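You operate a simulated robot arm through the tools that you are given. There is no shell and no other tool. Be economical: measure what you need, move in short steps, check, and stop when the job is done.

You are at the controls of a simulated two-armed robot. One attempt, no reset.

Task
On the top of the black chest, fold the blue screen cloth in half.

Only the result counts: the job must be done as asked and must still hold three seconds after the hand-in. Knocking over, shifting, dropping, spilling or breaking anything else fails it. Flat cloth is picked up by pressing the open fingertips on it (5 to 10 N) and closing them slowly along it; thin cloth reads only 2 to 8 mm in the jaws.

Robot
Two 7-joint arms with two-finger parallel grippers on one trunk, on a base that drives. Base frame: it is fixed to the floor where the robot stands at the start and does not move with it; the origin is under the middle of the robot, x ahead of it, y to its left, z up. Units: mm, degrees, N and s.
The left shoulder is at the start at [60, 189, 1028], the right one opposite. Places, roughly: top of the black chest [600, -200, 700]. Payload 3.43 kg a hand.
Tool frame (each hand has its own): the origin (TCP) lies between the finger pads and is the grasp point; the fingertips stand 30 mm ahead of it; z points along the fingers, y is the line along which they close. The gripper opens to 94 mm. The fingers are 28 mm wide and 10 mm thick; the gripper's body (50 by 96 mm) begins 55 mm behind the TCP.
Orientation is that of the tool frame in the base frame, as a unit quaternion [x, y, z, w]. With the fingers straight down and closing along the base's y, the tool's x points along the base's -x, its y along +y and its z along -z.

Tools
- The arms move only by the tool move_arm. It takes "left_rows", "right_rows" or both (then of equal length, played together; a hand with none holds still); each is a list of rows, each an object (a shift or turn left out is 0, a gripper value left out holds the last) with "translation": the shift along the tool's x, y, z in mm, a list of three; "dr": the turn, a rotation vector about the tool's x, y, z in degrees, a list of three; "gripper": the opening, from 0 (shut) to 1 (fully open). In form: [{"translation": [tx, ty, tz], "dr": [wx, wy, wz], "gripper": gripper}, ...]. A call has 1 to 12 rows; each row shifts and turns the commanded pose from where the row before left it, along the tool's axes as they then stand. A row lasts 0.2 s, in which the tool goes at most 50 mm and 8.6 degrees; a call with a longer step from one row to the next is refused whole, and so is a gripper value outside its range. Where a pose cannot be reached the arm comes as near as it can. A force on the tool above 40 N (or 10 N above the force at the start of the call, whichever is more), or a blocked arm, ends the call early, and 0.2 s more pass. The fingers move at their own pace (about 153 mm/s each) and stop on an object; they squeeze with about 45 N. The grip force told is the motor's: it shows also when the fingers shut on nothing. Time passes only in rows, and 0.2 s behind the last, so rows that do not move let the fingers close. The reply holds the time, the measured pose of the TCP, the force on the tool along the base axes, the opening and the grip force, in the units named above and with some noise, with the torque about the TCP (base axes, N m) and any sound that the robot's microphone picked up, and new pictures: "pictures" is both (left out), scene, wrist or none (wrist: the cameras of the hands that moved).
- Cameras (640 x 400 px; columns grow to the right, rows downward): "scene" is now at [-5.5, -26.1, 1571.6]; the picture's right is [-0.36, -0.93, 0.00], its down [-0.84, 0.32, -0.43] and it looks along [0.40, -0.16, -0.90] (base axes); focal length 281 px, centre (320, 200). "left" rides on the left gripper at [76, -14, -102] in its tool frame; the picture's right is [0.18, 0.98, 0.00], its down [-0.75, 0.14, -0.64] and it looks along [-0.63, 0.12, 0.77] (tool axes); focal length 243 px, centre (320, 200). "right" rides on the right gripper at [76, 14, -102] in its tool frame; the picture's right is [-0.18, 0.98, 0.00], its down [-0.75, -0.14, -0.64] and it looks along [-0.63, -0.12, 0.77] (tool axes); focal length 243 px, centre (320, 200). There is no depth. A picture from a camera that has moved, and an enlarged one, comes with that camera's place and axes in the base frame and with its lens. The place of the scene camera against the robot may be out by one fixed shift of up to 18 mm in any direction.
- lift_body(by): slides the trunk up (or, below 0, down) by that many mm; the arms and the scene camera ride with it, the base frame stays. It gives what a move gives, with no picture.
- roll_base(legs): drives the robot by 1 to 6 legs, each [ahead, left, turn to the left] in mm, mm and degrees, along the robot's own axes; the way and the turn of a leg run together, so that a leg with both is an arc; at most 1500 mm and 180 degrees a leg. The arms and the cameras ride along, it lands a little off, and it stops where it bumps. It gives what a move gives, and a new picture of the scene camera.
- aim_head(pan, tilt): turns the head with the scene camera to pan (to the left, within 86 degrees either way) and tilt (down, from -29 to 69), counted from straight ahead of the robot. It gives what a move gives, and a new picture of the scene camera.
- zoom(camera, box): a new picture of the part [left, top, right, bottom] of that camera's present view, enlarged. It takes no simulated time.
- hand_in(): hands the job in; it is judged then, once.

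Work in short steps. Places have to be worked out from the pictures, the camera data and where the tool is seen: move nearer, look again, correct. Check each grasp and each placing, and mend what went wrong. You have 120 turns and 260 pictures in all, those below and enlarged ones among them. Open the grippers and draw the arms clear of the work before you hand the job in, unless the task says otherwise; then end with one line.

The tools are called after "Request:" by a JSON object that holds its "name" and its "arguments". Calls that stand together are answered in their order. move_arm: Moves the arms, as the interface text tells. Its arguments: {"type":"object","properties":{"left_rows":{"type":"array","items":{"type":"object","properties":{"translation":{"type":"array","items":{"type":"number"}},"dr":{"type":"array","items":{"type":"number"}},"gripper":{"type":"number"}}}},"right_rows":{"type":"array","items":{"type":"object","properties":{"translation":{"type":"array","items":{"type":"number"}},"dr":{"type":"array","items":{"type":"number"}},"gripper":{"type":"number"}}}},"pictures":{"type":"string","enum":["both","scene","wrist","none"]}},"required":[]} The other tools are called the same way: lift_body (by) slides the trunk up or down; roll_base (legs) drives the base; aim_head (pan, tilt) turns the head that bears the scene camera; zoom (camera, box) takes an enlarged picture of a part of a camera's view; hand_in () hands the job in.

At the start:

```text
time: 0.0
left_tcp_pos: [411.3, -38.2, 917.3]
left_tcp_rot: [0.0, 1.0, 0.0, 0.001]
left_ft_force: [-0.4, 0.0, 0.5]
left_wrist_torque: [0.02, -0.01, 0.01]
left_grip_width: 94.0
left_finger_force: 0.0
right_tcp_pos: [295.8, -343.8, 957.4]
right_tcp_rot: [0.0, 1.0, -0.001, 0.0]
right_ft_force: [0.0, 0.3, 0.9]
right_wrist_torque: [0.02, 0.0, -0.01]
right_grip_width: 93.7
right_finger_force: 0.1
trunk travel left (down, up): [-700.0, 290.0]
robot x, y, heading: [-2.1, -0.7, 0.0]
head pan, tilt: [-21.1, 64.3]
```

scene: 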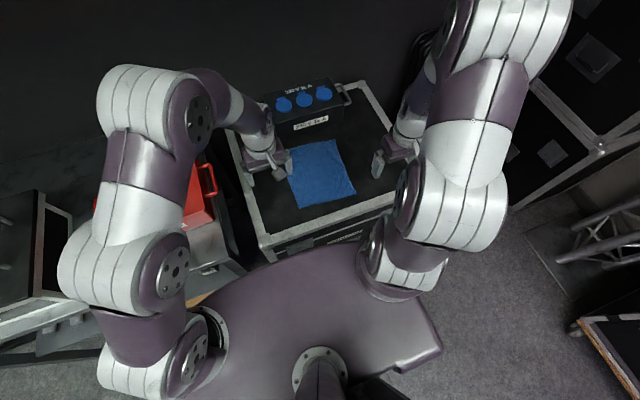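
right: 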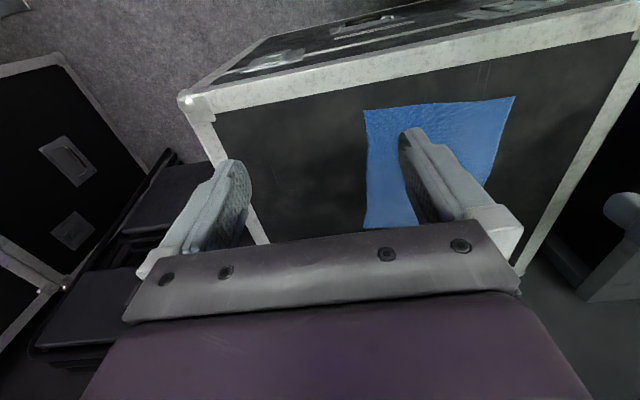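
left: 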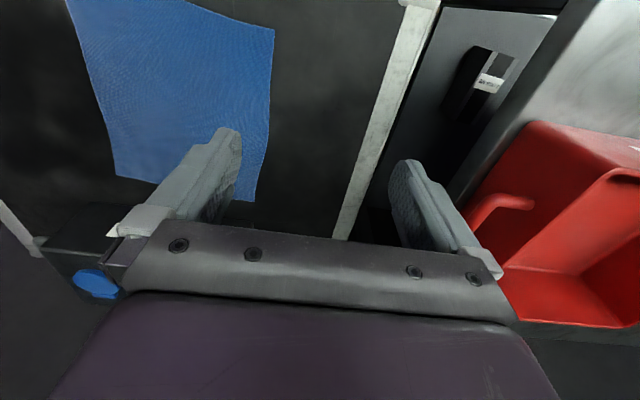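

I'll look closer at the cloth in the scene view first.

Request:
{"name": "zoom", "arguments": {"camera": "scene", "box": [220, 70, 420, 260]}}

Request:
{"name": "zoom", "arguments": {"camera": "left", "box": [0, 0, 320, 200]}}

```text
2.11 times, centred on (320, 165) of scene
camera zoom: at [-5.5, -26.1, 1571.6], right [-0.36, -0.93, 0.0], down [-0.84, 0.32, -0.43], along [0.4, -0.16, -0.9], focal length 591 px, centre (320, 274)
```

zoom: 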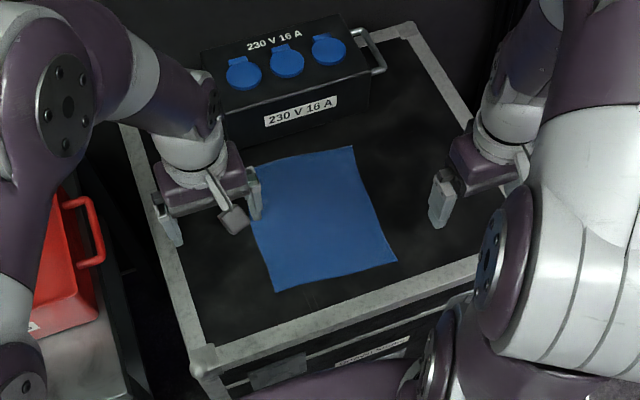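

```text
2.00 times, centred on (160, 100) of left
camera zoom: at [335.3, -52.2, 1020.4], right [-0.18, 0.98, 0.0], down [0.75, 0.14, 0.64], along [0.63, 0.12, -0.77], focal length 485 px, centre (640, 400)
```

zoom: 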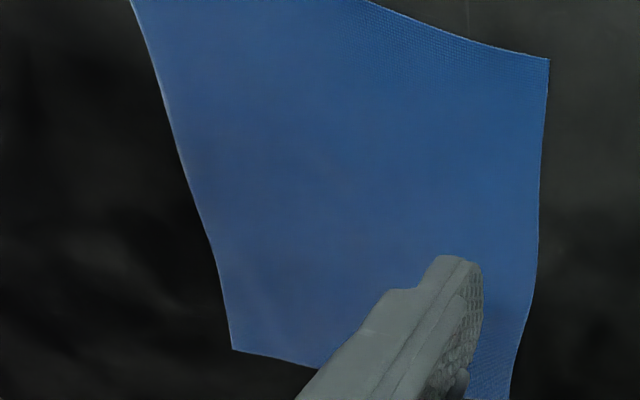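

Corners at z≈700: about far right (602,-327), near right (358,-308), near left (375,-100), far left (629,-142). I'd like to stand in front of the cloth, so check what is to the robot's right first.

Request:
{"name": "aim_head", "arguments": {"pan": -70, "tilt": 50}}

```text
time: 1.2
left_tcp_pos: [410.4, -37.6, 916.2]
left_tcp_rot: [0.0, 1.0, 0.0, 0.0]
left_ft_force: [0.0, -1.1, -0.2]
left_wrist_torque: [-0.01, 0.03, 0.02]
left_grip_width: 94.1
left_finger_force: 0.0
right_tcp_pos: [296.1, -343.4, 957.3]
right_tcp_rot: [-0.001, 1.0, -0.001, 0.0]
right_ft_force: [0.0, 0.6, -0.4]
right_wrist_torque: [0.01, 0.01, -0.02]
right_grip_width: 94.1
right_finger_force: 0.1
trunk travel left (down, up): [-700.0, 290.0]
robot x, y, heading: [1.7, 1.3, 0.1]
head pan, tilt: [-70.0, 50.0]
camera scene: at [-36.6, -76.2, 1588.9], right [-0.94, -0.34, 0.0], down [-0.26, 0.72, -0.64], along [0.22, -0.6, -0.77], focal length 281 px, centre (320, 200)
```

scene: 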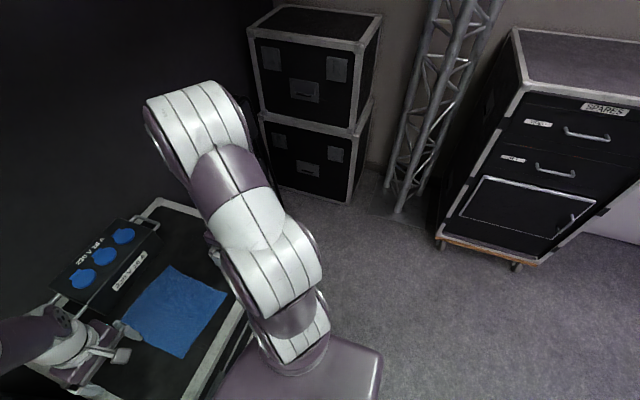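

The right side is free for well over half a metre. I roll 210 mm to the right so that the cloth is centred.

Request:
{"name": "roll_base", "arguments": {"legs": [[0, -210, 0]]}}

Request:
{"name": "aim_head", "arguments": {"pan": 0, "tilt": 62}}

```text
time: 2.8
left_tcp_pos: [410.2, -247.9, 916.9]
left_tcp_rot: [0.001, 1.0, 0.0, 0.0]
left_ft_force: [-0.1, -0.6, 0.3]
left_wrist_torque: [0.03, 0.0, 0.0]
left_grip_width: 94.2
left_finger_force: 0.1
right_tcp_pos: [295.9, -552.9, 957.2]
right_tcp_rot: [0.001, 1.0, 0.0, 0.001]
right_ft_force: [-0.4, 0.8, 0.3]
right_wrist_torque: [0.01, -0.04, -0.03]
right_grip_width: 94.2
right_finger_force: 0.1
trunk travel left (down, up): [-700.0, 290.0]
robot x, y, heading: [-1.7, -211.7, -0.1]
head pan, tilt: [-70.0, 50.0]
camera scene: at [-36.8, -287.0, 1588.9], right [-0.94, -0.34, 0.0], down [-0.26, 0.72, -0.64], along [0.22, -0.6, -0.77], focal length 281 px, centre (320, 200)
```

scene: 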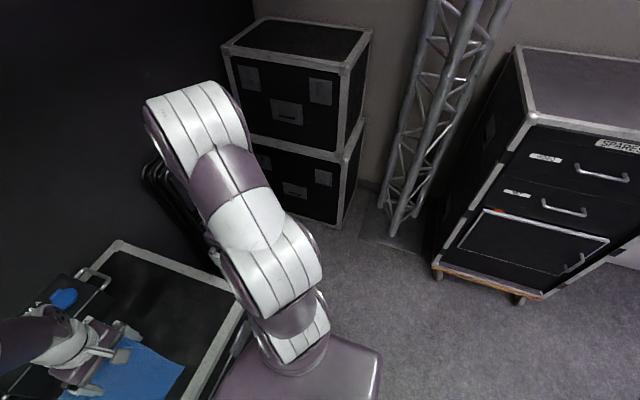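

```text
time: 4.2
left_tcp_pos: [410.9, -247.2, 917.8]
left_tcp_rot: [0.001, 1.0, 0.0, 0.0]
left_ft_force: [-0.2, -0.1, 0.7]
left_wrist_torque: [0.02, 0.01, -0.01]
left_grip_width: 94.0
left_finger_force: 0.1
right_tcp_pos: [294.6, -553.4, 957.1]
right_tcp_rot: [0.001, 1.0, -0.001, 0.0]
right_ft_force: [1.0, -0.2, -1.3]
right_wrist_torque: [0.0, -0.03, 0.0]
right_grip_width: 93.9
right_finger_force: 0.0
trunk travel left (down, up): [-700.0, 290.0]
robot x, y, heading: [-1.8, -212.7, 0.1]
head pan, tilt: [0.0, 62.0]
camera scene: at [1.3, -214.1, 1574.1], right [0.0, -1.0, 0.0], down [-0.88, 0.0, -0.47], along [0.47, 0.0, -0.88], focal length 281 px, centre (320, 200)
```

scene: 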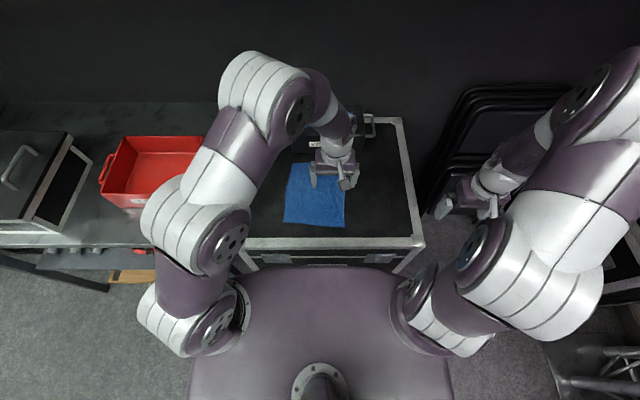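

Now I move the left hand aside and bring the right hand in, to see the whole cloth.

Request:
{"name": "move_arm", "arguments": {"left_rows": [{"translation": [0, 45, 0]}, {"translation": [0, 45, 0]}, {"translation": [0, 45, 10]}, {"translation": [0, 45, 20]}], "right_rows": [{"translation": [-25, 35, 0]}, {"translation": [-25, 35, 20]}, {"translation": [-25, 35, 20]}, {"translation": [-25, 35, 20]}]}}

Request:
{"name": "zoom", "arguments": {"camera": "scene", "box": [220, 110, 440, 250]}}

```text
time: 5.2
left_tcp_pos: [412.9, -66.0, 886.9]
left_tcp_rot: [0.001, 1.0, -0.001, -0.001]
left_ft_force: [0.4, 0.3, 0.8]
left_wrist_torque: [-0.02, -0.03, -0.02]
left_grip_width: 94.2
left_finger_force: 0.1
right_tcp_pos: [397.7, -412.3, 896.9]
right_tcp_rot: [0.001, 1.0, -0.001, 0.0]
right_ft_force: [0.7, 0.9, 0.0]
right_wrist_torque: [-0.03, 0.04, 0.03]
right_grip_width: 94.1
right_finger_force: 0.0
trunk travel left (down, up): [-700.0, 290.0]
robot x, y, heading: [3.2, -207.9, -0.1]
head pan, tilt: [0.0, 62.0]
camera scene: at [3.5, -211.1, 1574.1], right [0.0, -1.0, 0.0], down [-0.88, 0.0, -0.47], along [0.47, 0.0, -0.88], focal length 281 px, centre (320, 200)
camera right: at [322.3, -398.2, 998.7], right [0.19, 0.98, 0.0], down [0.75, -0.14, 0.64], along [0.63, -0.12, -0.77], focal length 243 px, centre (320, 200)
camera left: at [337.0, -80.1, 990.6], right [-0.18, 0.98, 0.0], down [0.75, 0.14, 0.64], along [0.63, 0.12, -0.77], focal length 243 px, centre (320, 200)
```

scene: 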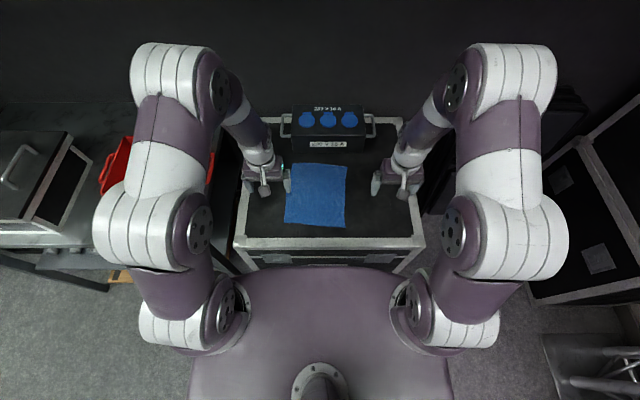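
right: 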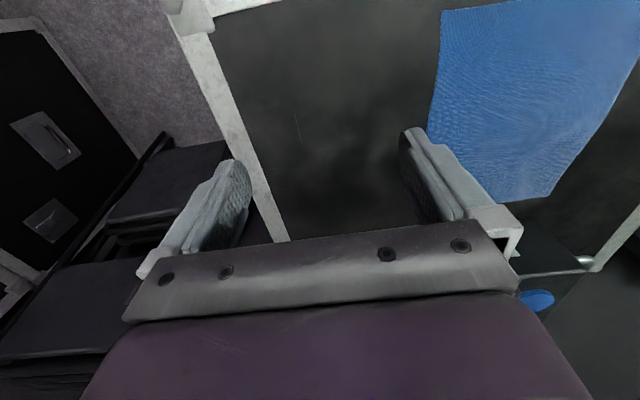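
left: 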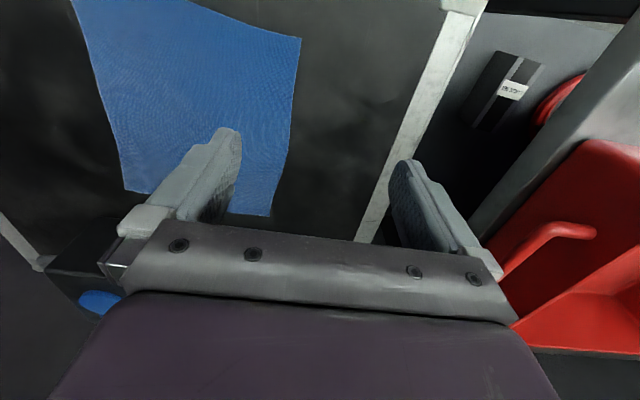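

```text
2.86 times, centred on (330, 180) of scene
camera zoom: at [3.5, -211.1, 1574.1], right [0.0, -1.0, 0.0], down [-0.88, 0.0, -0.47], along [0.47, 0.0, -0.88], focal length 802 px, centre (291, 257)
```

zoom: 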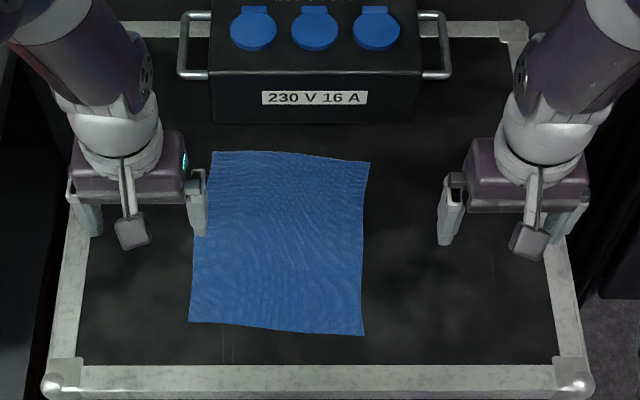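

Corners from wrist and scene cameras agree within ~10 mm: NL (376,-91), NR (359,-291), FL (626,-106), FR (610,-320). I'll take the near edge with both hands and fold it onto the far edge; move above the two near corners now with jaws partly open.

Request:
{"name": "move_arm", "arguments": {"left_rows": [{"translation": [6, -11, 27], "gripper": 0.3}, {"translation": [6, -11, 27]}, {"translation": [6, -11, 27]}, {"translation": [6, -11, 27]}, {"translation": [6, -11, 27]}], "right_rows": [{"translation": [5, 30, 29], "gripper": 0.3}, {"translation": [5, 30, 29]}, {"translation": [5, 30, 29]}, {"translation": [5, 30, 29]}, {"translation": [5, 30, 29]}]}}

Request:
{"name": "zoom", "arguments": {"camera": "scene", "box": [260, 150, 380, 250]}}

```text
time: 6.4
left_tcp_pos: [382.0, -123.6, 752.0]
left_tcp_rot: [0.0, 1.0, 0.0, 0.001]
left_ft_force: [0.1, 0.3, 0.2]
left_wrist_torque: [0.0, -0.01, 0.0]
left_grip_width: 28.1
left_finger_force: 0.0
right_tcp_pos: [371.2, -265.2, 751.8]
right_tcp_rot: [0.001, 1.0, -0.001, 0.0]
right_ft_force: [0.4, 0.2, 0.4]
right_wrist_torque: [0.0, 0.05, -0.03]
right_grip_width: 28.2
right_finger_force: 0.0
trunk travel left (down, up): [-700.0, 290.0]
robot x, y, heading: [1.6, -214.4, -0.3]
head pan, tilt: [0.0, 62.0]
camera scene: at [1.9, -213.6, 1574.2], right [0.0, -1.0, 0.0], down [-0.88, 0.0, -0.47], along [0.47, 0.0, -0.88], focal length 281 px, centre (320, 200)
camera right: at [296.1, -250.7, 853.0], right [0.19, 0.98, 0.0], down [0.75, -0.14, 0.64], along [0.63, -0.12, -0.77], focal length 243 px, centre (320, 200)
camera left: at [305.4, -137.6, 855.2], right [-0.18, 0.98, 0.0], down [0.75, 0.14, 0.64], along [0.63, 0.12, -0.77], focal length 243 px, centre (320, 200)
```

scene: 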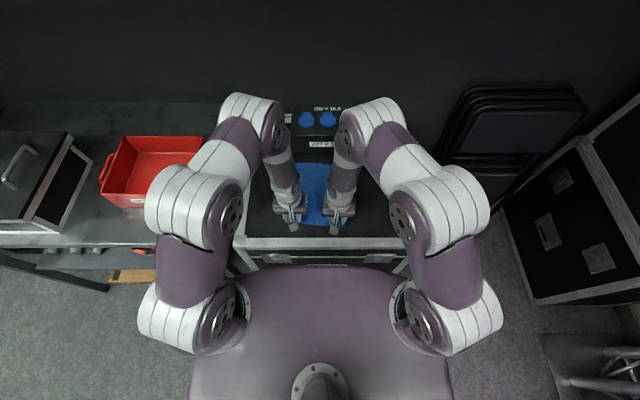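
right: 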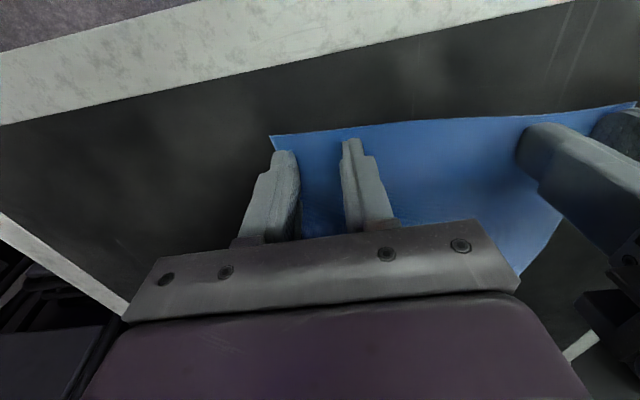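
left: 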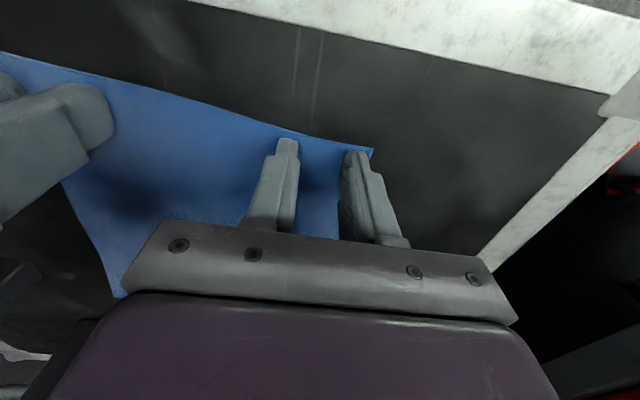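

```text
4.00 times, centred on (320, 200) of scene
camera zoom: at [1.9, -213.6, 1574.2], right [0.0, -1.0, 0.0], down [-0.88, 0.0, -0.47], along [0.47, 0.0, -0.88], focal length 1122 px, centre (320, 200)
```

zoom: 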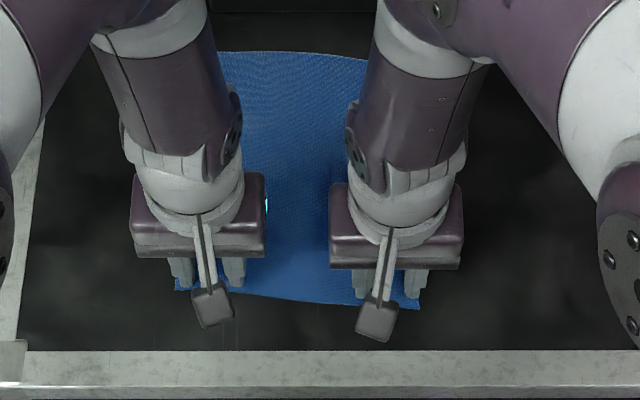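

Both hands are positioned over the near corners (NL≈(380,-85), NR≈(360,-297)), fingers straddling the near edge. I descend towards contact with a small forward shift.

Request:
{"name": "move_arm", "arguments": {"left_rows": [{"translation": [-4, 0, 8]}, {"translation": [0, 0, 6]}, {"translation": [0, 0, 2]}, {"translation": [0, 0, 2]}], "right_rows": [{"translation": [-4, 0, 8]}, {"translation": [0, 0, 6]}, {"translation": [0, 0, 2]}, {"translation": [0, 0, 2]}], "pictures": "wrist"}}

```text
time: 6.8
left_tcp_pos: [383.7, -124.0, 750.5]
left_tcp_rot: [0.0, 1.0, -0.001, 0.004]
left_ft_force: [-6.8, 1.3, 38.0]
left_wrist_torque: [0.21, 0.5, 0.03]
left_grip_width: 28.4
left_finger_force: 0.0
right_tcp_pos: [373.3, -264.0, 751.1]
right_tcp_rot: [0.001, 1.0, 0.001, 0.004]
right_ft_force: [-6.6, -0.3, 33.9]
right_wrist_torque: [-0.15, 0.49, -0.02]
right_grip_width: 28.3
right_finger_force: 0.1
trunk travel left (down, up): [-700.0, 290.0]
robot x, y, heading: [-0.1, -211.4, 0.1]
head pan, tilt: [0.0, 62.0]
stopped in row 2 (left hand): the force on the tool passed its limit (the readings are from after the stop); the commanded pose is now the measured one
camera right: at [297.4, -250.1, 851.9], right [0.19, 0.98, 0.0], down [0.75, -0.14, 0.65], along [0.64, -0.12, -0.76], focal length 243 px, centre (320, 200)
camera left: at [306.7, -138.3, 854.0], right [-0.18, 0.98, 0.0], down [0.75, 0.14, 0.65], along [0.64, 0.12, -0.76], focal length 243 px, centre (320, 200)
```

right: 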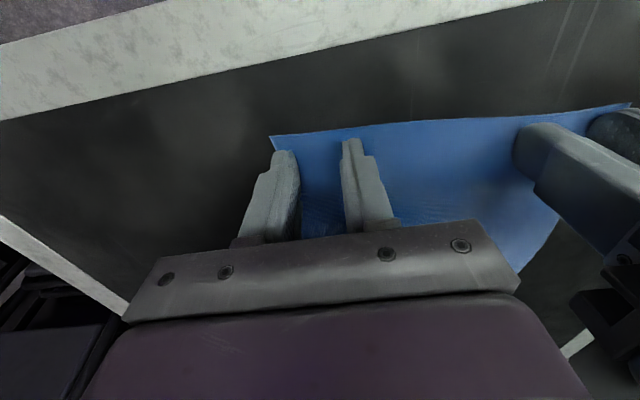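
left: 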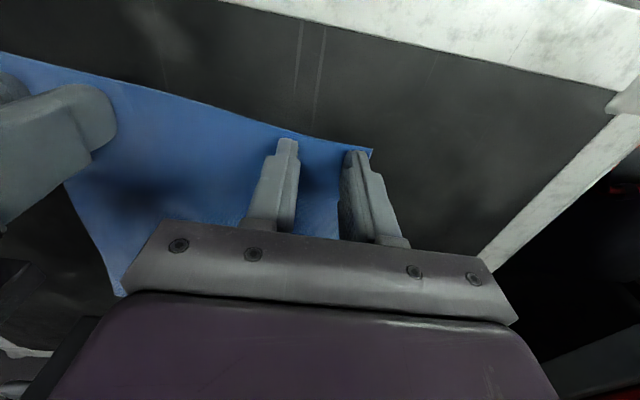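

Contact at TCP z≈750, so the chest top is at z≈720, and the fingers are on the cloth just inside the near edge. The force is too high; ease off a little and read.

Request:
{"name": "move_arm", "arguments": {"left_rows": [{"translation": [0, 0, -1]}, {"translation": [0, 0, 0]}], "right_rows": [{"translation": [0, 0, -1]}, {"translation": [0, 0, 0]}], "pictures": "none"}}

```text
time: 7.4
left_tcp_pos: [383.3, -123.6, 751.2]
left_tcp_rot: [0.0, 1.0, -0.001, 0.006]
left_ft_force: [-4.4, 1.2, 47.7]
left_wrist_torque: [0.24, 0.4, 0.01]
left_grip_width: 28.3
left_finger_force: 0.1
right_tcp_pos: [372.8, -263.4, 751.4]
right_tcp_rot: [0.001, 1.0, 0.002, 0.005]
right_ft_force: [0.2, -0.8, 33.2]
right_wrist_torque: [-0.15, 0.28, -0.04]
right_grip_width: 28.2
right_finger_force: 0.0
trunk travel left (down, up): [-700.0, 290.0]
robot x, y, heading: [-0.4, -207.6, -0.1]
head pan, tilt: [0.0, 62.0]
```

Still too hard; ease up by 3 mm more.

Request:
{"name": "move_arm", "arguments": {"left_rows": [{"translation": [0, 0, -2]}, {"translation": [0, 0, -1.5]}, {"translation": [0, 0, 0]}], "right_rows": [{"translation": [0, 0, -1.5]}, {"translation": [0, 0, -1]}, {"translation": [0, 0, 0]}], "pictures": "none"}}

```text
time: 8.2
left_tcp_pos: [383.7, -122.3, 750.6]
left_tcp_rot: [0.001, 1.0, 0.0, 0.001]
left_ft_force: [0.8, -0.9, 3.3]
left_wrist_torque: [0.0, 0.0, 0.01]
left_grip_width: 27.9
left_finger_force: 0.0
right_tcp_pos: [373.8, -263.3, 751.3]
right_tcp_rot: [0.001, 1.0, 0.0, 0.002]
right_ft_force: [-5.7, 2.8, 29.2]
right_wrist_torque: [0.09, 0.36, 0.02]
right_grip_width: 28.1
right_finger_force: 0.2
trunk travel left (down, up): [-700.0, 290.0]
robot x, y, heading: [-2.1, -211.7, 0.2]
head pan, tilt: [0.0, 62.0]
```

Stiffness is about 12 N/mm. Trim left down 0.4 mm, right up 1.7 mm.

Request:
{"name": "move_arm", "arguments": {"left_rows": [{"translation": [0, 0, 0.4]}, {"translation": [0, 0, 0]}], "right_rows": [{"translation": [0, 0, -1.7]}, {"translation": [0, 0, 0]}], "pictures": "none"}}

```text
time: 8.8
left_tcp_pos: [385.2, -122.8, 751.6]
left_tcp_rot: [0.0, 1.0, 0.001, 0.002]
left_ft_force: [-2.2, 1.4, 15.0]
left_wrist_torque: [0.13, 0.13, -0.01]
left_grip_width: 28.6
left_finger_force: 0.1
right_tcp_pos: [374.6, -265.3, 751.7]
right_tcp_rot: [0.0, 1.0, 0.0, 0.001]
right_ft_force: [-0.6, -0.1, -0.1]
right_wrist_torque: [0.0, 0.02, -0.02]
right_grip_width: 28.2
right_finger_force: 0.1
trunk travel left (down, up): [-700.0, 290.0]
robot x, y, heading: [1.1, -211.0, -0.2]
head pan, tilt: [0.0, 62.0]
```

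Left 15 N, right just off. Trim once more.

Request:
{"name": "move_arm", "arguments": {"left_rows": [{"translation": [0, 0, -0.4]}, {"translation": [0, 0, 0]}], "right_rows": [{"translation": [0, 0, 0.9]}, {"translation": [0, 0, 0]}], "pictures": "none"}}

```text
time: 9.4
left_tcp_pos: [385.6, -123.2, 751.5]
left_tcp_rot: [0.0, 1.0, -0.001, 0.002]
left_ft_force: [-2.0, 1.0, 6.9]
left_wrist_torque: [0.08, 0.1, -0.03]
left_grip_width: 28.4
left_finger_force: 0.1
right_tcp_pos: [374.7, -263.5, 751.3]
right_tcp_rot: [0.002, 1.0, 0.0, 0.001]
right_ft_force: [0.1, 0.0, 1.6]
right_wrist_torque: [0.02, 0.01, 0.03]
right_grip_width: 28.0
right_finger_force: 0.1
trunk travel left (down, up): [-700.0, 290.0]
robot x, y, heading: [-2.8, -210.8, -0.2]
head pan, tilt: [0.0, 62.0]
```

Left at 7 N; right needs about 0.5 mm more. I include it and close both slowly.

Request:
{"name": "move_arm", "arguments": {"left_rows": [{"gripper": 0.3}, {"gripper": 0.27}, {"gripper": 0.24}, {"gripper": 0.21}, {"gripper": 0.18}, {"gripper": 0.15}, {"gripper": 0.12}, {"gripper": 0.09}, {"gripper": 0.06}, {"gripper": 0.03}, {"gripper": 0}, {"gripper": 0}], "right_rows": [{"translation": [0, 0, 0.5], "gripper": 0.3}, {"gripper": 0.27}, {"gripper": 0.24}, {"gripper": 0.21}, {"gripper": 0.18}, {"gripper": 0.15}, {"gripper": 0.12}, {"gripper": 0.09}, {"gripper": 0.06}, {"gripper": 0.03}, {"gripper": 0}, {"gripper": 0}], "pictures": "wrist"}}

```text
time: 12.0
left_tcp_pos: [385.7, -123.6, 750.9]
left_tcp_rot: [-0.001, 1.0, -0.001, 0.002]
left_ft_force: [-0.6, 0.4, 0.6]
left_wrist_torque: [0.03, 0.0, 0.03]
left_grip_width: 0.2
left_finger_force: 33.5
right_tcp_pos: [375.2, -264.6, 751.3]
right_tcp_rot: [0.0, 1.0, 0.0, 0.002]
right_ft_force: [0.0, -0.3, 9.6]
right_wrist_torque: [-0.05, 0.03, 0.0]
right_grip_width: 1.5
right_finger_force: 36.4
trunk travel left (down, up): [-700.0, 290.0]
robot x, y, heading: [-3.8, -210.2, -0.3]
head pan, tilt: [0.0, 62.0]
camera right: at [299.9, -250.3, 852.4], right [0.19, 0.98, 0.0], down [0.75, -0.14, 0.64], along [0.63, -0.12, -0.76], focal length 243 px, centre (320, 200)
camera left: at [309.1, -138.1, 854.7], right [-0.18, 0.98, 0.0], down [0.75, 0.14, 0.64], along [0.63, 0.12, -0.76], focal length 243 px, centre (320, 200)
```

right: 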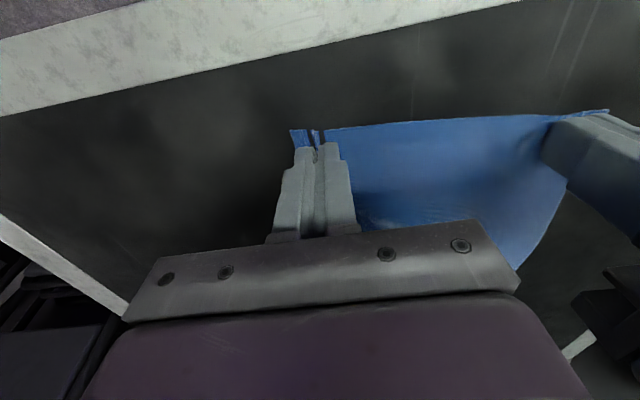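
left: 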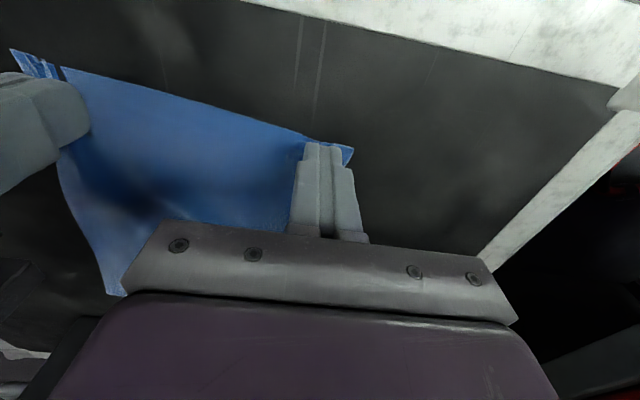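

Right hand holds a ridge (1.5 mm), left shut on nothing (0.2). Reopen left and press a bit more.

Request:
{"name": "move_arm", "arguments": {"left_rows": [{"translation": [0, 0, -2], "gripper": 0.3}, {"gripper": 0.3}, {"translation": [4, 0, 2]}, {"translation": [0, 0, 0.4]}, {"translation": [0, 0, 0]}], "pictures": "none"}}

```text
time: 13.2
left_tcp_pos: [382.4, -123.4, 750.9]
left_tcp_rot: [0.0, 1.0, 0.0, 0.002]
left_ft_force: [-0.3, 0.4, 2.6]
left_wrist_torque: [0.03, -0.02, -0.03]
left_grip_width: 28.3
left_finger_force: 0.1
right_tcp_pos: [376.0, -265.3, 751.5]
right_tcp_rot: [0.001, 1.0, 0.0, 0.001]
right_ft_force: [0.4, 0.3, 7.2]
right_wrist_torque: [-0.02, 0.03, 0.0]
right_grip_width: 1.9
right_finger_force: 36.4
trunk travel left (down, up): [-700.0, 290.0]
robot x, y, heading: [3.3, -207.6, -0.1]
head pan, tilt: [0.0, 62.0]
```

Left at 2.6 N; press 0.7 mm more.

Request:
{"name": "move_arm", "arguments": {"left_rows": [{"translation": [0, 0, 0.7]}, {"translation": [0, 0, 0]}], "pictures": "none"}}

```text
time: 13.8
left_tcp_pos: [382.3, -122.6, 750.8]
left_tcp_rot: [0.0, 1.0, 0.0, 0.002]
left_ft_force: [-2.0, 1.6, 18.0]
left_wrist_torque: [0.09, 0.1, -0.03]
left_grip_width: 28.1
left_finger_force: 0.0
right_tcp_pos: [374.7, -263.9, 750.9]
right_tcp_rot: [0.0, 1.0, 0.0, 0.001]
right_ft_force: [1.9, -0.5, 2.0]
right_wrist_torque: [-0.02, -0.02, 0.01]
right_grip_width: 1.8
right_finger_force: 36.1
trunk travel left (down, up): [-700.0, 290.0]
robot x, y, heading: [0.6, -212.9, -0.1]
head pan, tilt: [0.0, 62.0]
```

18 N; ease 0.4 mm while closing slowly.

Request:
{"name": "move_arm", "arguments": {"left_rows": [{"translation": [0, 0, -0.4], "gripper": 0.3}, {"gripper": 0.27}, {"gripper": 0.24}, {"gripper": 0.21}, {"gripper": 0.18}, {"gripper": 0.15}, {"gripper": 0.12}, {"gripper": 0.09}, {"gripper": 0.06}, {"gripper": 0.03}, {"gripper": 0}, {"gripper": 0}], "pictures": "wrist"}}

```text
time: 16.4
left_tcp_pos: [381.6, -123.9, 751.0]
left_tcp_rot: [0.0, 1.0, 0.0, 0.003]
left_ft_force: [-0.6, -11.7, 19.3]
left_wrist_torque: [-0.42, 0.06, 0.08]
left_grip_width: 1.8
left_finger_force: 36.9
right_tcp_pos: [375.2, -263.5, 750.2]
right_tcp_rot: [0.001, 1.0, 0.0, 0.001]
right_ft_force: [-0.2, 11.6, 0.8]
right_wrist_torque: [0.36, -0.03, -0.06]
right_grip_width: 1.7
right_finger_force: 36.6
trunk travel left (down, up): [-700.0, 290.0]
robot x, y, heading: [-1.0, -211.4, 0.0]
head pan, tilt: [0.0, 62.0]
camera left: at [305.2, -138.5, 854.3], right [-0.18, 0.98, 0.0], down [0.75, 0.14, 0.65], along [0.64, 0.12, -0.76], focal length 243 px, centre (320, 200)
```

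left: 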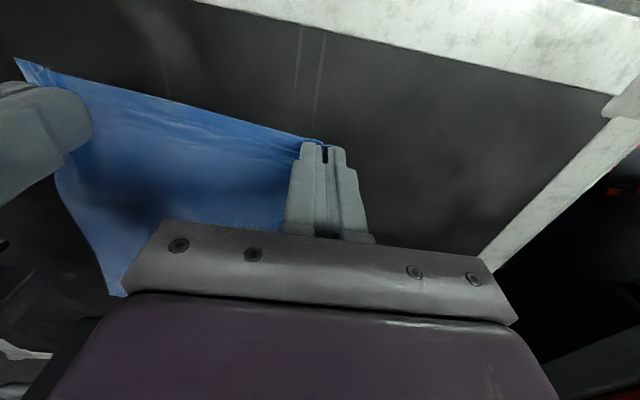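

Both hands now hold cloth (1.8 / 1.7 mm), taut between them (±12 N). Relax the tension by closing up 6 mm and lift a bit to check.

Request:
{"name": "move_arm", "arguments": {"left_rows": [{"translation": [0, -3, -3]}, {"translation": [0, 0, -12]}, {"translation": [0, 0, -15]}, {"translation": [0, 0, -15]}], "right_rows": [{"translation": [0, 3, -3]}, {"translation": [0, 0, -12]}, {"translation": [0, 0, -15]}, {"translation": [0, 0, -15]}]}}

Request:
{"name": "zoom", "arguments": {"camera": "scene", "box": [260, 150, 380, 250]}}

```text
time: 17.4
left_tcp_pos: [380.7, -126.5, 795.7]
left_tcp_rot: [0.0, 1.0, 0.0, 0.001]
left_ft_force: [0.4, -2.4, -0.1]
left_wrist_torque: [-0.07, -0.01, 0.03]
left_grip_width: 1.7
left_finger_force: 36.8
right_tcp_pos: [376.2, -260.7, 794.9]
right_tcp_rot: [0.001, 1.0, 0.0, 0.001]
right_ft_force: [-1.3, 3.1, -0.2]
right_wrist_torque: [0.08, 0.01, -0.01]
right_grip_width: 1.8
right_finger_force: 36.6
trunk travel left (down, up): [-700.0, 290.0]
robot x, y, heading: [5.1, -212.4, -0.3]
head pan, tilt: [0.0, 62.0]
camera scene: at [0.3, -214.2, 1574.0], right [0.0, -1.0, 0.0], down [-0.88, 0.0, -0.47], along [0.47, 0.0, -0.88], focal length 281 px, centre (320, 200)
camera right: at [299.6, -247.9, 897.1], right [0.19, 0.98, 0.0], down [0.75, -0.14, 0.64], along [0.63, -0.12, -0.77], focal length 243 px, centre (320, 200)
camera left: at [304.4, -140.6, 899.1], right [-0.18, 0.98, 0.0], down [0.75, 0.14, 0.64], along [0.63, 0.12, -0.76], focal length 243 px, centre (320, 200)
```

scene: 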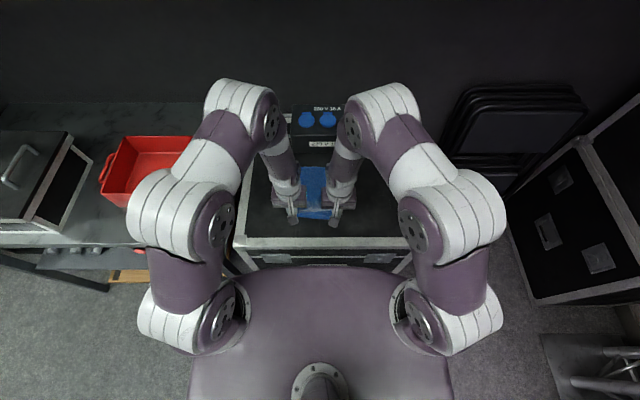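
right: 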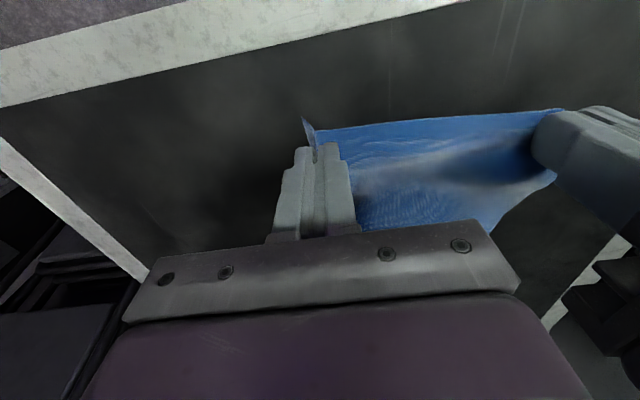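
left: 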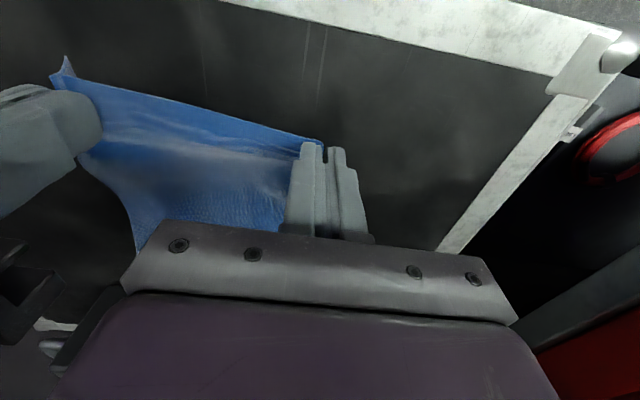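

```text
4.00 times, centred on (320, 200) of scene
camera zoom: at [0.3, -214.2, 1574.0], right [0.0, -1.0, 0.0], down [-0.88, 0.0, -0.47], along [0.47, 0.0, -0.88], focal length 1122 px, centre (320, 200)
```

zoom: 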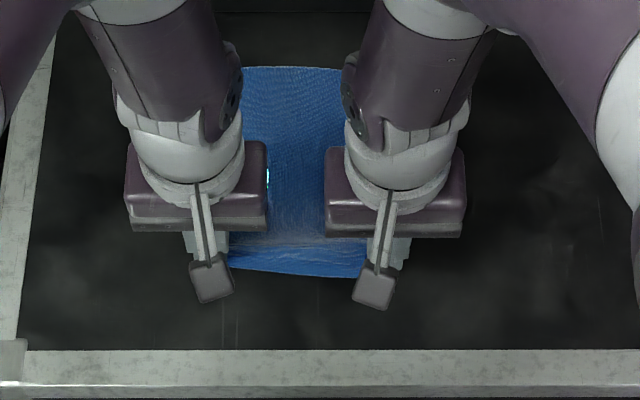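

Held, but this grip is lengthwise with wide bunches (28 mm each), which would land the corners narrowed. Better: set it down, turn the hands 90° and pinch right at the edge. Lower and release.

Request:
{"name": "move_arm", "arguments": {"left_rows": [{"translation": [0, 0, 15]}, {"translation": [0, 0, 15]}, {"translation": [0, 0, 12]}, {"translation": [0, 1, 1], "gripper": 0.05}, {"gripper": 0.15}, {"gripper": 0.3}, {"translation": [0, 0, -10]}, {"translation": [0, 15, -40]}, {"translation": [25, 25, -20]}], "right_rows": [{"translation": [0, 0, 15]}, {"translation": [0, 0, 15]}, {"translation": [0, 0, 12]}, {"translation": [0, -1, 1], "gripper": 0.05}, {"gripper": 0.15}, {"gripper": 0.3}, {"translation": [0, 0, -10]}, {"translation": [0, -15, -40]}, {"translation": [25, -25, -20]}]}}

Request:
{"name": "zoom", "arguments": {"camera": "scene", "box": [260, 150, 380, 250]}}

```text
time: 19.4
left_tcp_pos: [355.4, -84.2, 824.0]
left_tcp_rot: [0.0, 1.0, -0.001, 0.003]
left_ft_force: [-0.9, -0.6, 0.3]
left_wrist_torque: [-0.01, -0.04, 0.01]
left_grip_width: 28.3
left_finger_force: 0.1
right_tcp_pos: [350.0, -302.0, 823.2]
right_tcp_rot: [0.001, 1.0, 0.0, 0.002]
right_ft_force: [-0.4, 0.3, 0.5]
right_wrist_torque: [0.04, -0.01, 0.01]
right_grip_width: 28.1
right_finger_force: 0.0
trunk travel left (down, up): [-700.0, 290.0]
robot x, y, heading: [-3.8, -210.6, -0.2]
head pan, tilt: [0.0, 62.0]
camera scene: at [-1.3, -214.0, 1574.0], right [0.0, -1.0, 0.0], down [-0.88, 0.0, -0.47], along [0.47, 0.0, -0.88], focal length 281 px, centre (320, 200)
camera right: at [273.7, -288.8, 923.9], right [0.19, 0.98, 0.0], down [0.75, -0.14, 0.65], along [0.63, -0.12, -0.76], focal length 243 px, centre (320, 200)
camera left: at [278.9, -99.3, 926.9], right [-0.18, 0.98, 0.0], down [0.75, 0.14, 0.65], along [0.63, 0.12, -0.76], focal length 243 px, centre (320, 200)
```

scene: 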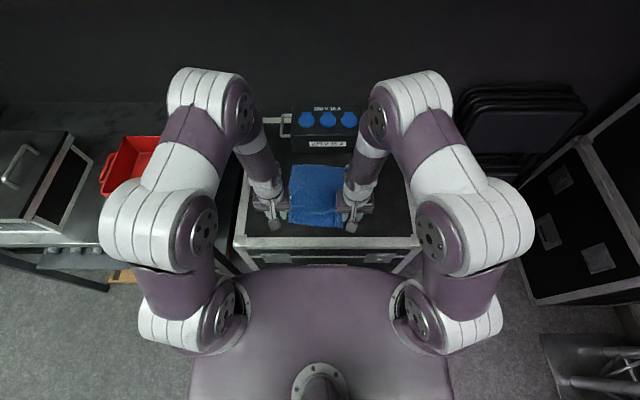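
right: 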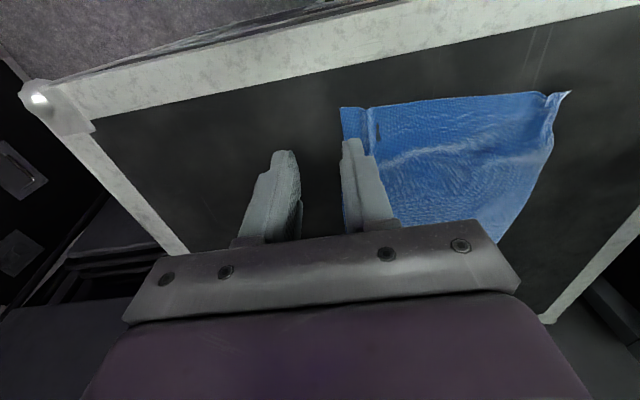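
left: 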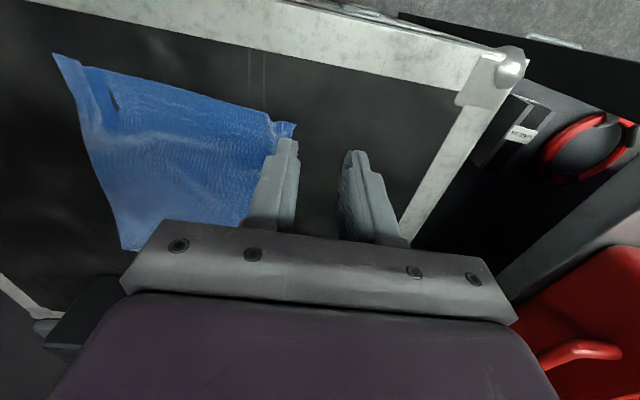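

```text
4.00 times, centred on (320, 200) of scene
camera zoom: at [-1.3, -214.0, 1574.0], right [0.0, -1.0, 0.0], down [-0.88, 0.0, -0.47], along [0.47, 0.0, -0.88], focal length 1122 px, centre (320, 200)
```

zoom: 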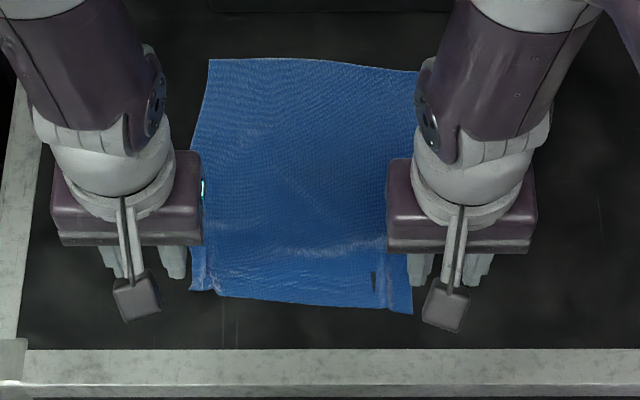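

Cloth relaxed well; NL≈(370,-106), NR≈(350,-290). Now I turn both hands 90° (cameras outward) so they close across the near edge.

Request:
{"name": "move_arm", "arguments": {"left_rows": [{"dr": [0, 0, 8.2]}, {"dr": [0, 0, 8.2]}, {"dr": [0, 0, 8.2]}, {"dr": [0, 0, 8.2]}, {"dr": [0, 0, 8.2]}, {"dr": [0, 0, 8.2]}, {"dr": [0, 0, 8.2]}, {"dr": [0, 0, 8.2]}, {"dr": [0, 0, 8.2]}, {"dr": [0, 0, 8.2]}, {"dr": [0, 0, 8]}], "right_rows": [{"dr": [0, 0, -8.2]}, {"dr": [0, 0, -8.2]}, {"dr": [0, 0, -8.2]}, {"dr": [0, 0, -8.2]}, {"dr": [0, 0, -8.2]}, {"dr": [0, 0, -8.2]}, {"dr": [0, 0, -8.2]}, {"dr": [0, 0, -8.2]}, {"dr": [0, 0, -8.2]}, {"dr": [0, 0, -8.2]}, {"dr": [0, 0, -8]}]}}

```text
time: 21.8
left_tcp_pos: [355.7, -85.7, 821.5]
left_tcp_rot: [0.708, 0.706, 0.0, 0.001]
left_ft_force: [0.2, 0.6, 0.5]
left_wrist_torque: [0.03, -0.01, 0.03]
left_grip_width: 28.0
left_finger_force: 0.0
right_tcp_pos: [351.1, -302.8, 822.3]
right_tcp_rot: [-0.707, 0.707, 0.0, 0.001]
right_ft_force: [-0.1, -0.5, 0.1]
right_wrist_torque: [0.0, -0.04, -0.03]
right_grip_width: 28.4
right_finger_force: 0.1
trunk travel left (down, up): [-700.0, 290.0]
robot x, y, heading: [-1.4, -210.3, 0.0]
head pan, tilt: [0.0, 62.0]
camera scene: at [1.2, -214.1, 1574.1], right [0.0, -1.0, 0.0], down [-0.88, 0.0, -0.47], along [0.47, 0.0, -0.88], focal length 281 px, centre (320, 200)
camera right: at [337.1, -379.2, 924.0], right [-0.98, 0.18, 0.0], down [0.14, 0.75, 0.64], along [0.12, 0.63, -0.77], focal length 243 px, centre (320, 200)
camera left: at [342.3, -9.3, 926.1], right [0.98, 0.18, 0.0], down [0.14, -0.75, 0.64], along [0.12, -0.63, -0.77], focal length 243 px, centre (320, 200)
```

scene: 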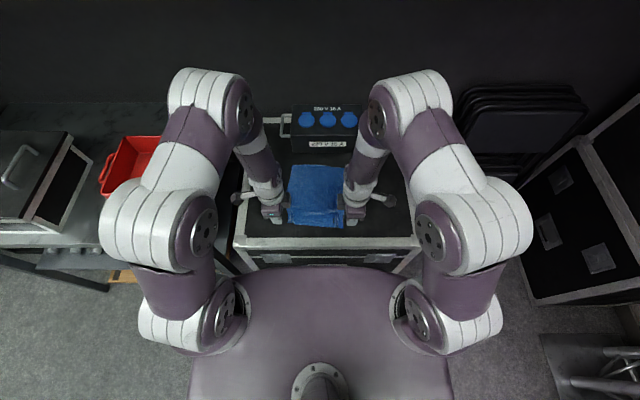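
right: 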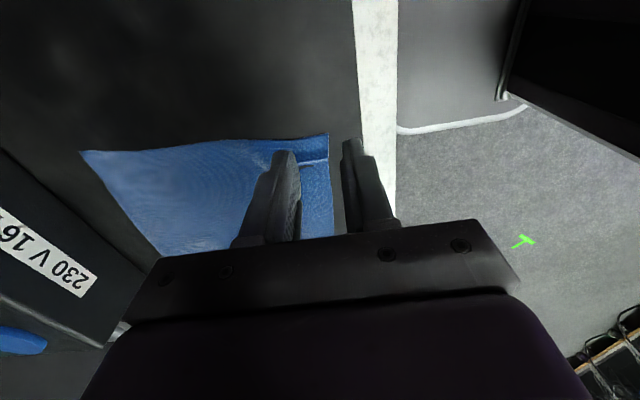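
left: 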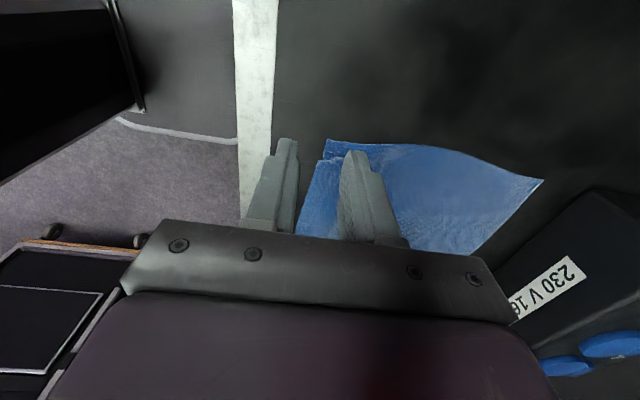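

Corner estimates agree: NL (370,-105), NR (348,-287). Move above the edge near each corner with ~22 mm jaw opening, turned 6° to match the cloth's skew.

Request:
{"name": "move_arm", "arguments": {"left_rows": [{"translation": [-18, 13, 23], "gripper": 0.235}, {"translation": [-18, 13, 23]}, {"translation": [0, 0, 12], "dr": [0, 0, 6]}, {"translation": [0, 0, 6]}], "right_rows": [{"translation": [-16, -7, 23], "gripper": 0.235}, {"translation": [-16, -7, 23]}, {"translation": [0, 0, 12], "dr": [0, 0, 6]}, {"translation": [0, 0, 6]}], "pictures": "wrist"}}

```text
time: 22.8
left_tcp_pos: [383.0, -122.0, 757.9]
left_tcp_rot: [0.744, 0.668, 0.0, 0.001]
left_ft_force: [0.0, 0.2, -1.0]
left_wrist_torque: [0.0, 0.0, -0.03]
left_grip_width: 22.1
left_finger_force: 0.1
right_tcp_pos: [366.4, -270.8, 758.8]
right_tcp_rot: [-0.668, 0.744, -0.001, 0.0]
right_ft_force: [0.5, -0.5, 0.6]
right_wrist_torque: [0.0, 0.02, -0.02]
right_grip_width: 21.9
right_finger_force: 0.1
trunk travel left (down, up): [-700.0, 290.0]
robot x, y, heading: [1.0, -211.6, -0.2]
head pan, tilt: [0.0, 62.0]
camera right: at [343.9, -345.4, 860.2], right [-0.96, 0.29, 0.0], down [0.22, 0.73, 0.64], along [0.19, 0.61, -0.77], focal length 243 px, centre (320, 200)
camera left: at [377.4, -44.8, 861.5], right [1.0, 0.08, 0.0], down [0.06, -0.76, 0.64], along [0.05, -0.64, -0.77], focal length 243 px, centre (320, 200)
```

right: 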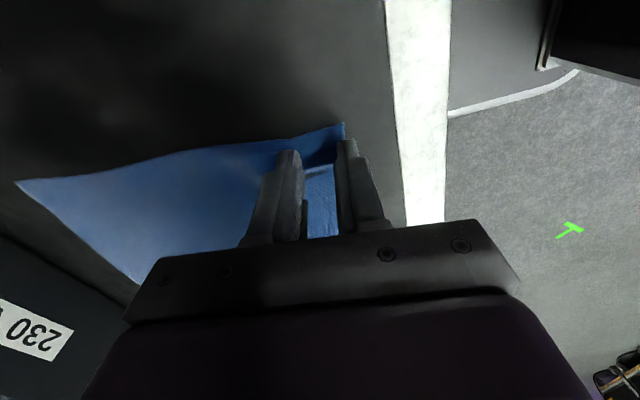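
left: 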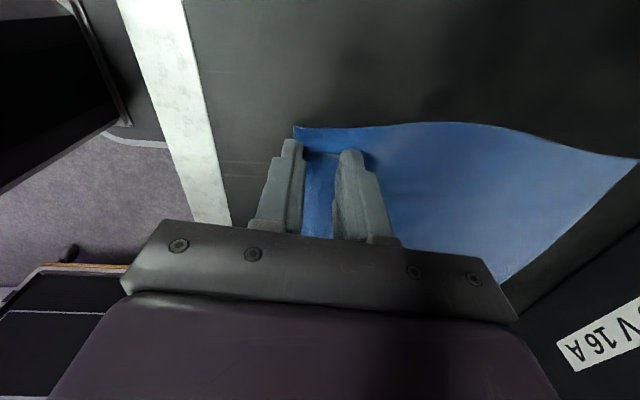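

Jaws straddle the edge as wanted. Descend to just about contact.

Request:
{"name": "move_arm", "arguments": {"left_rows": [{"translation": [0, 0, 4]}, {"translation": [0, 0, 2]}, {"translation": [0, 0, 0.5]}, {"translation": [0, 0, 0]}], "right_rows": [{"translation": [0, 0, 4]}, {"translation": [0, 0, 2]}, {"translation": [0, 0, 0.5]}, {"translation": [0, 0, 0]}], "pictures": "none"}}

```text
time: 23.8
left_tcp_pos: [383.3, -122.3, 752.6]
left_tcp_rot: [0.743, 0.669, 0.002, 0.001]
left_ft_force: [0.8, 0.4, -0.5]
left_wrist_torque: [0.0, 0.0, 0.0]
left_grip_width: 22.0
left_finger_force: 0.0
right_tcp_pos: [365.1, -270.1, 753.6]
right_tcp_rot: [-0.669, 0.743, 0.0, 0.0]
right_ft_force: [1.0, -0.1, -0.1]
right_wrist_torque: [-0.01, 0.01, 0.0]
right_grip_width: 22.1
right_finger_force: 0.1
trunk travel left (down, up): [-700.0, 290.0]
robot x, y, heading: [-1.6, -207.6, 0.0]
head pan, tilt: [0.0, 62.0]
```

No contact yet; continue down 1.5 mm.

Request:
{"name": "move_arm", "arguments": {"left_rows": [{"translation": [0, 0, 0.7]}, {"translation": [0, 0, 0.8]}, {"translation": [0, 0, 0]}], "right_rows": [{"translation": [0, 0, 0.8]}, {"translation": [0, 0, 0.9]}, {"translation": [0, 0, 0]}], "pictures": "none"}}

```text
time: 24.6
left_tcp_pos: [382.3, -123.3, 750.4]
left_tcp_rot: [0.743, 0.67, 0.002, 0.002]
left_ft_force: [1.1, -0.6, 9.8]
left_wrist_torque: [0.04, 0.1, 0.0]
left_grip_width: 22.1
left_finger_force: 0.1
right_tcp_pos: [364.3, -269.6, 750.6]
right_tcp_rot: [-0.669, 0.744, -0.001, 0.002]
right_ft_force: [1.2, -0.7, 5.2]
right_wrist_torque: [-0.04, -0.01, 0.03]
right_grip_width: 22.1
right_finger_force: 0.0
trunk travel left (down, up): [-700.0, 290.0]
robot x, y, heading: [7.1, -212.0, -0.1]
head pan, tilt: [0.0, 62.0]
```

Good: 9.8 and 5.2 N. Close slowly, right pressing 0.3 mm more.

Request:
{"name": "move_arm", "arguments": {"left_rows": [{"gripper": 0.22}, {"gripper": 0.195}, {"gripper": 0.17}, {"gripper": 0.145}, {"gripper": 0.12}, {"gripper": 0.1}, {"gripper": 0.08}, {"gripper": 0.06}, {"gripper": 0.04}, {"gripper": 0.02}, {"gripper": 0}, {"gripper": 0}], "right_rows": [{"translation": [0, 0, 0.3], "gripper": 0.22}, {"gripper": 0.195}, {"gripper": 0.17}, {"gripper": 0.145}, {"gripper": 0.12}, {"gripper": 0.1}, {"gripper": 0.08}, {"gripper": 0.06}, {"gripper": 0.04}, {"gripper": 0.02}, {"gripper": 0}, {"gripper": 0}], "pictures": "wrist"}}

```text
time: 27.2
left_tcp_pos: [382.4, -121.5, 751.7]
left_tcp_rot: [0.743, 0.669, 0.001, 0.003]
left_ft_force: [-0.8, 0.5, 9.1]
left_wrist_torque: [0.04, 0.04, 0.01]
left_grip_width: 1.7
left_finger_force: 36.7
right_tcp_pos: [365.2, -270.3, 750.9]
right_tcp_rot: [-0.668, 0.744, -0.003, 0.002]
right_ft_force: [0.3, 0.2, 20.4]
right_wrist_torque: [-0.07, 0.0, 0.0]
right_grip_width: 1.8
right_finger_force: 36.5
trunk travel left (down, up): [-700.0, 290.0]
robot x, y, heading: [0.4, -211.7, 0.1]
head pan, tilt: [0.0, 62.0]
camera right: at [341.8, -345.1, 852.4], right [-0.96, 0.29, 0.0], down [0.22, 0.73, 0.64], along [0.19, 0.62, -0.77], focal length 243 px, centre (320, 200)
camera left: at [375.0, -44.4, 854.7], right [1.0, 0.08, 0.0], down [0.06, -0.76, 0.64], along [0.06, -0.64, -0.77], focal length 243 px, centre (320, 200)
```

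right: 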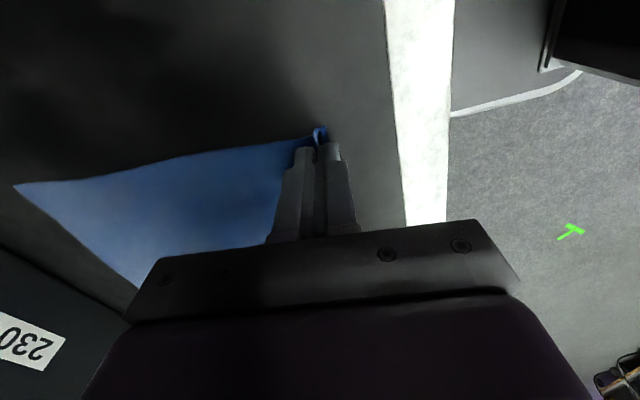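
left: 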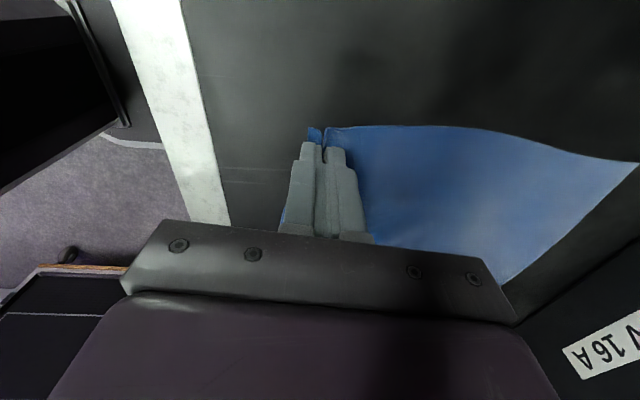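

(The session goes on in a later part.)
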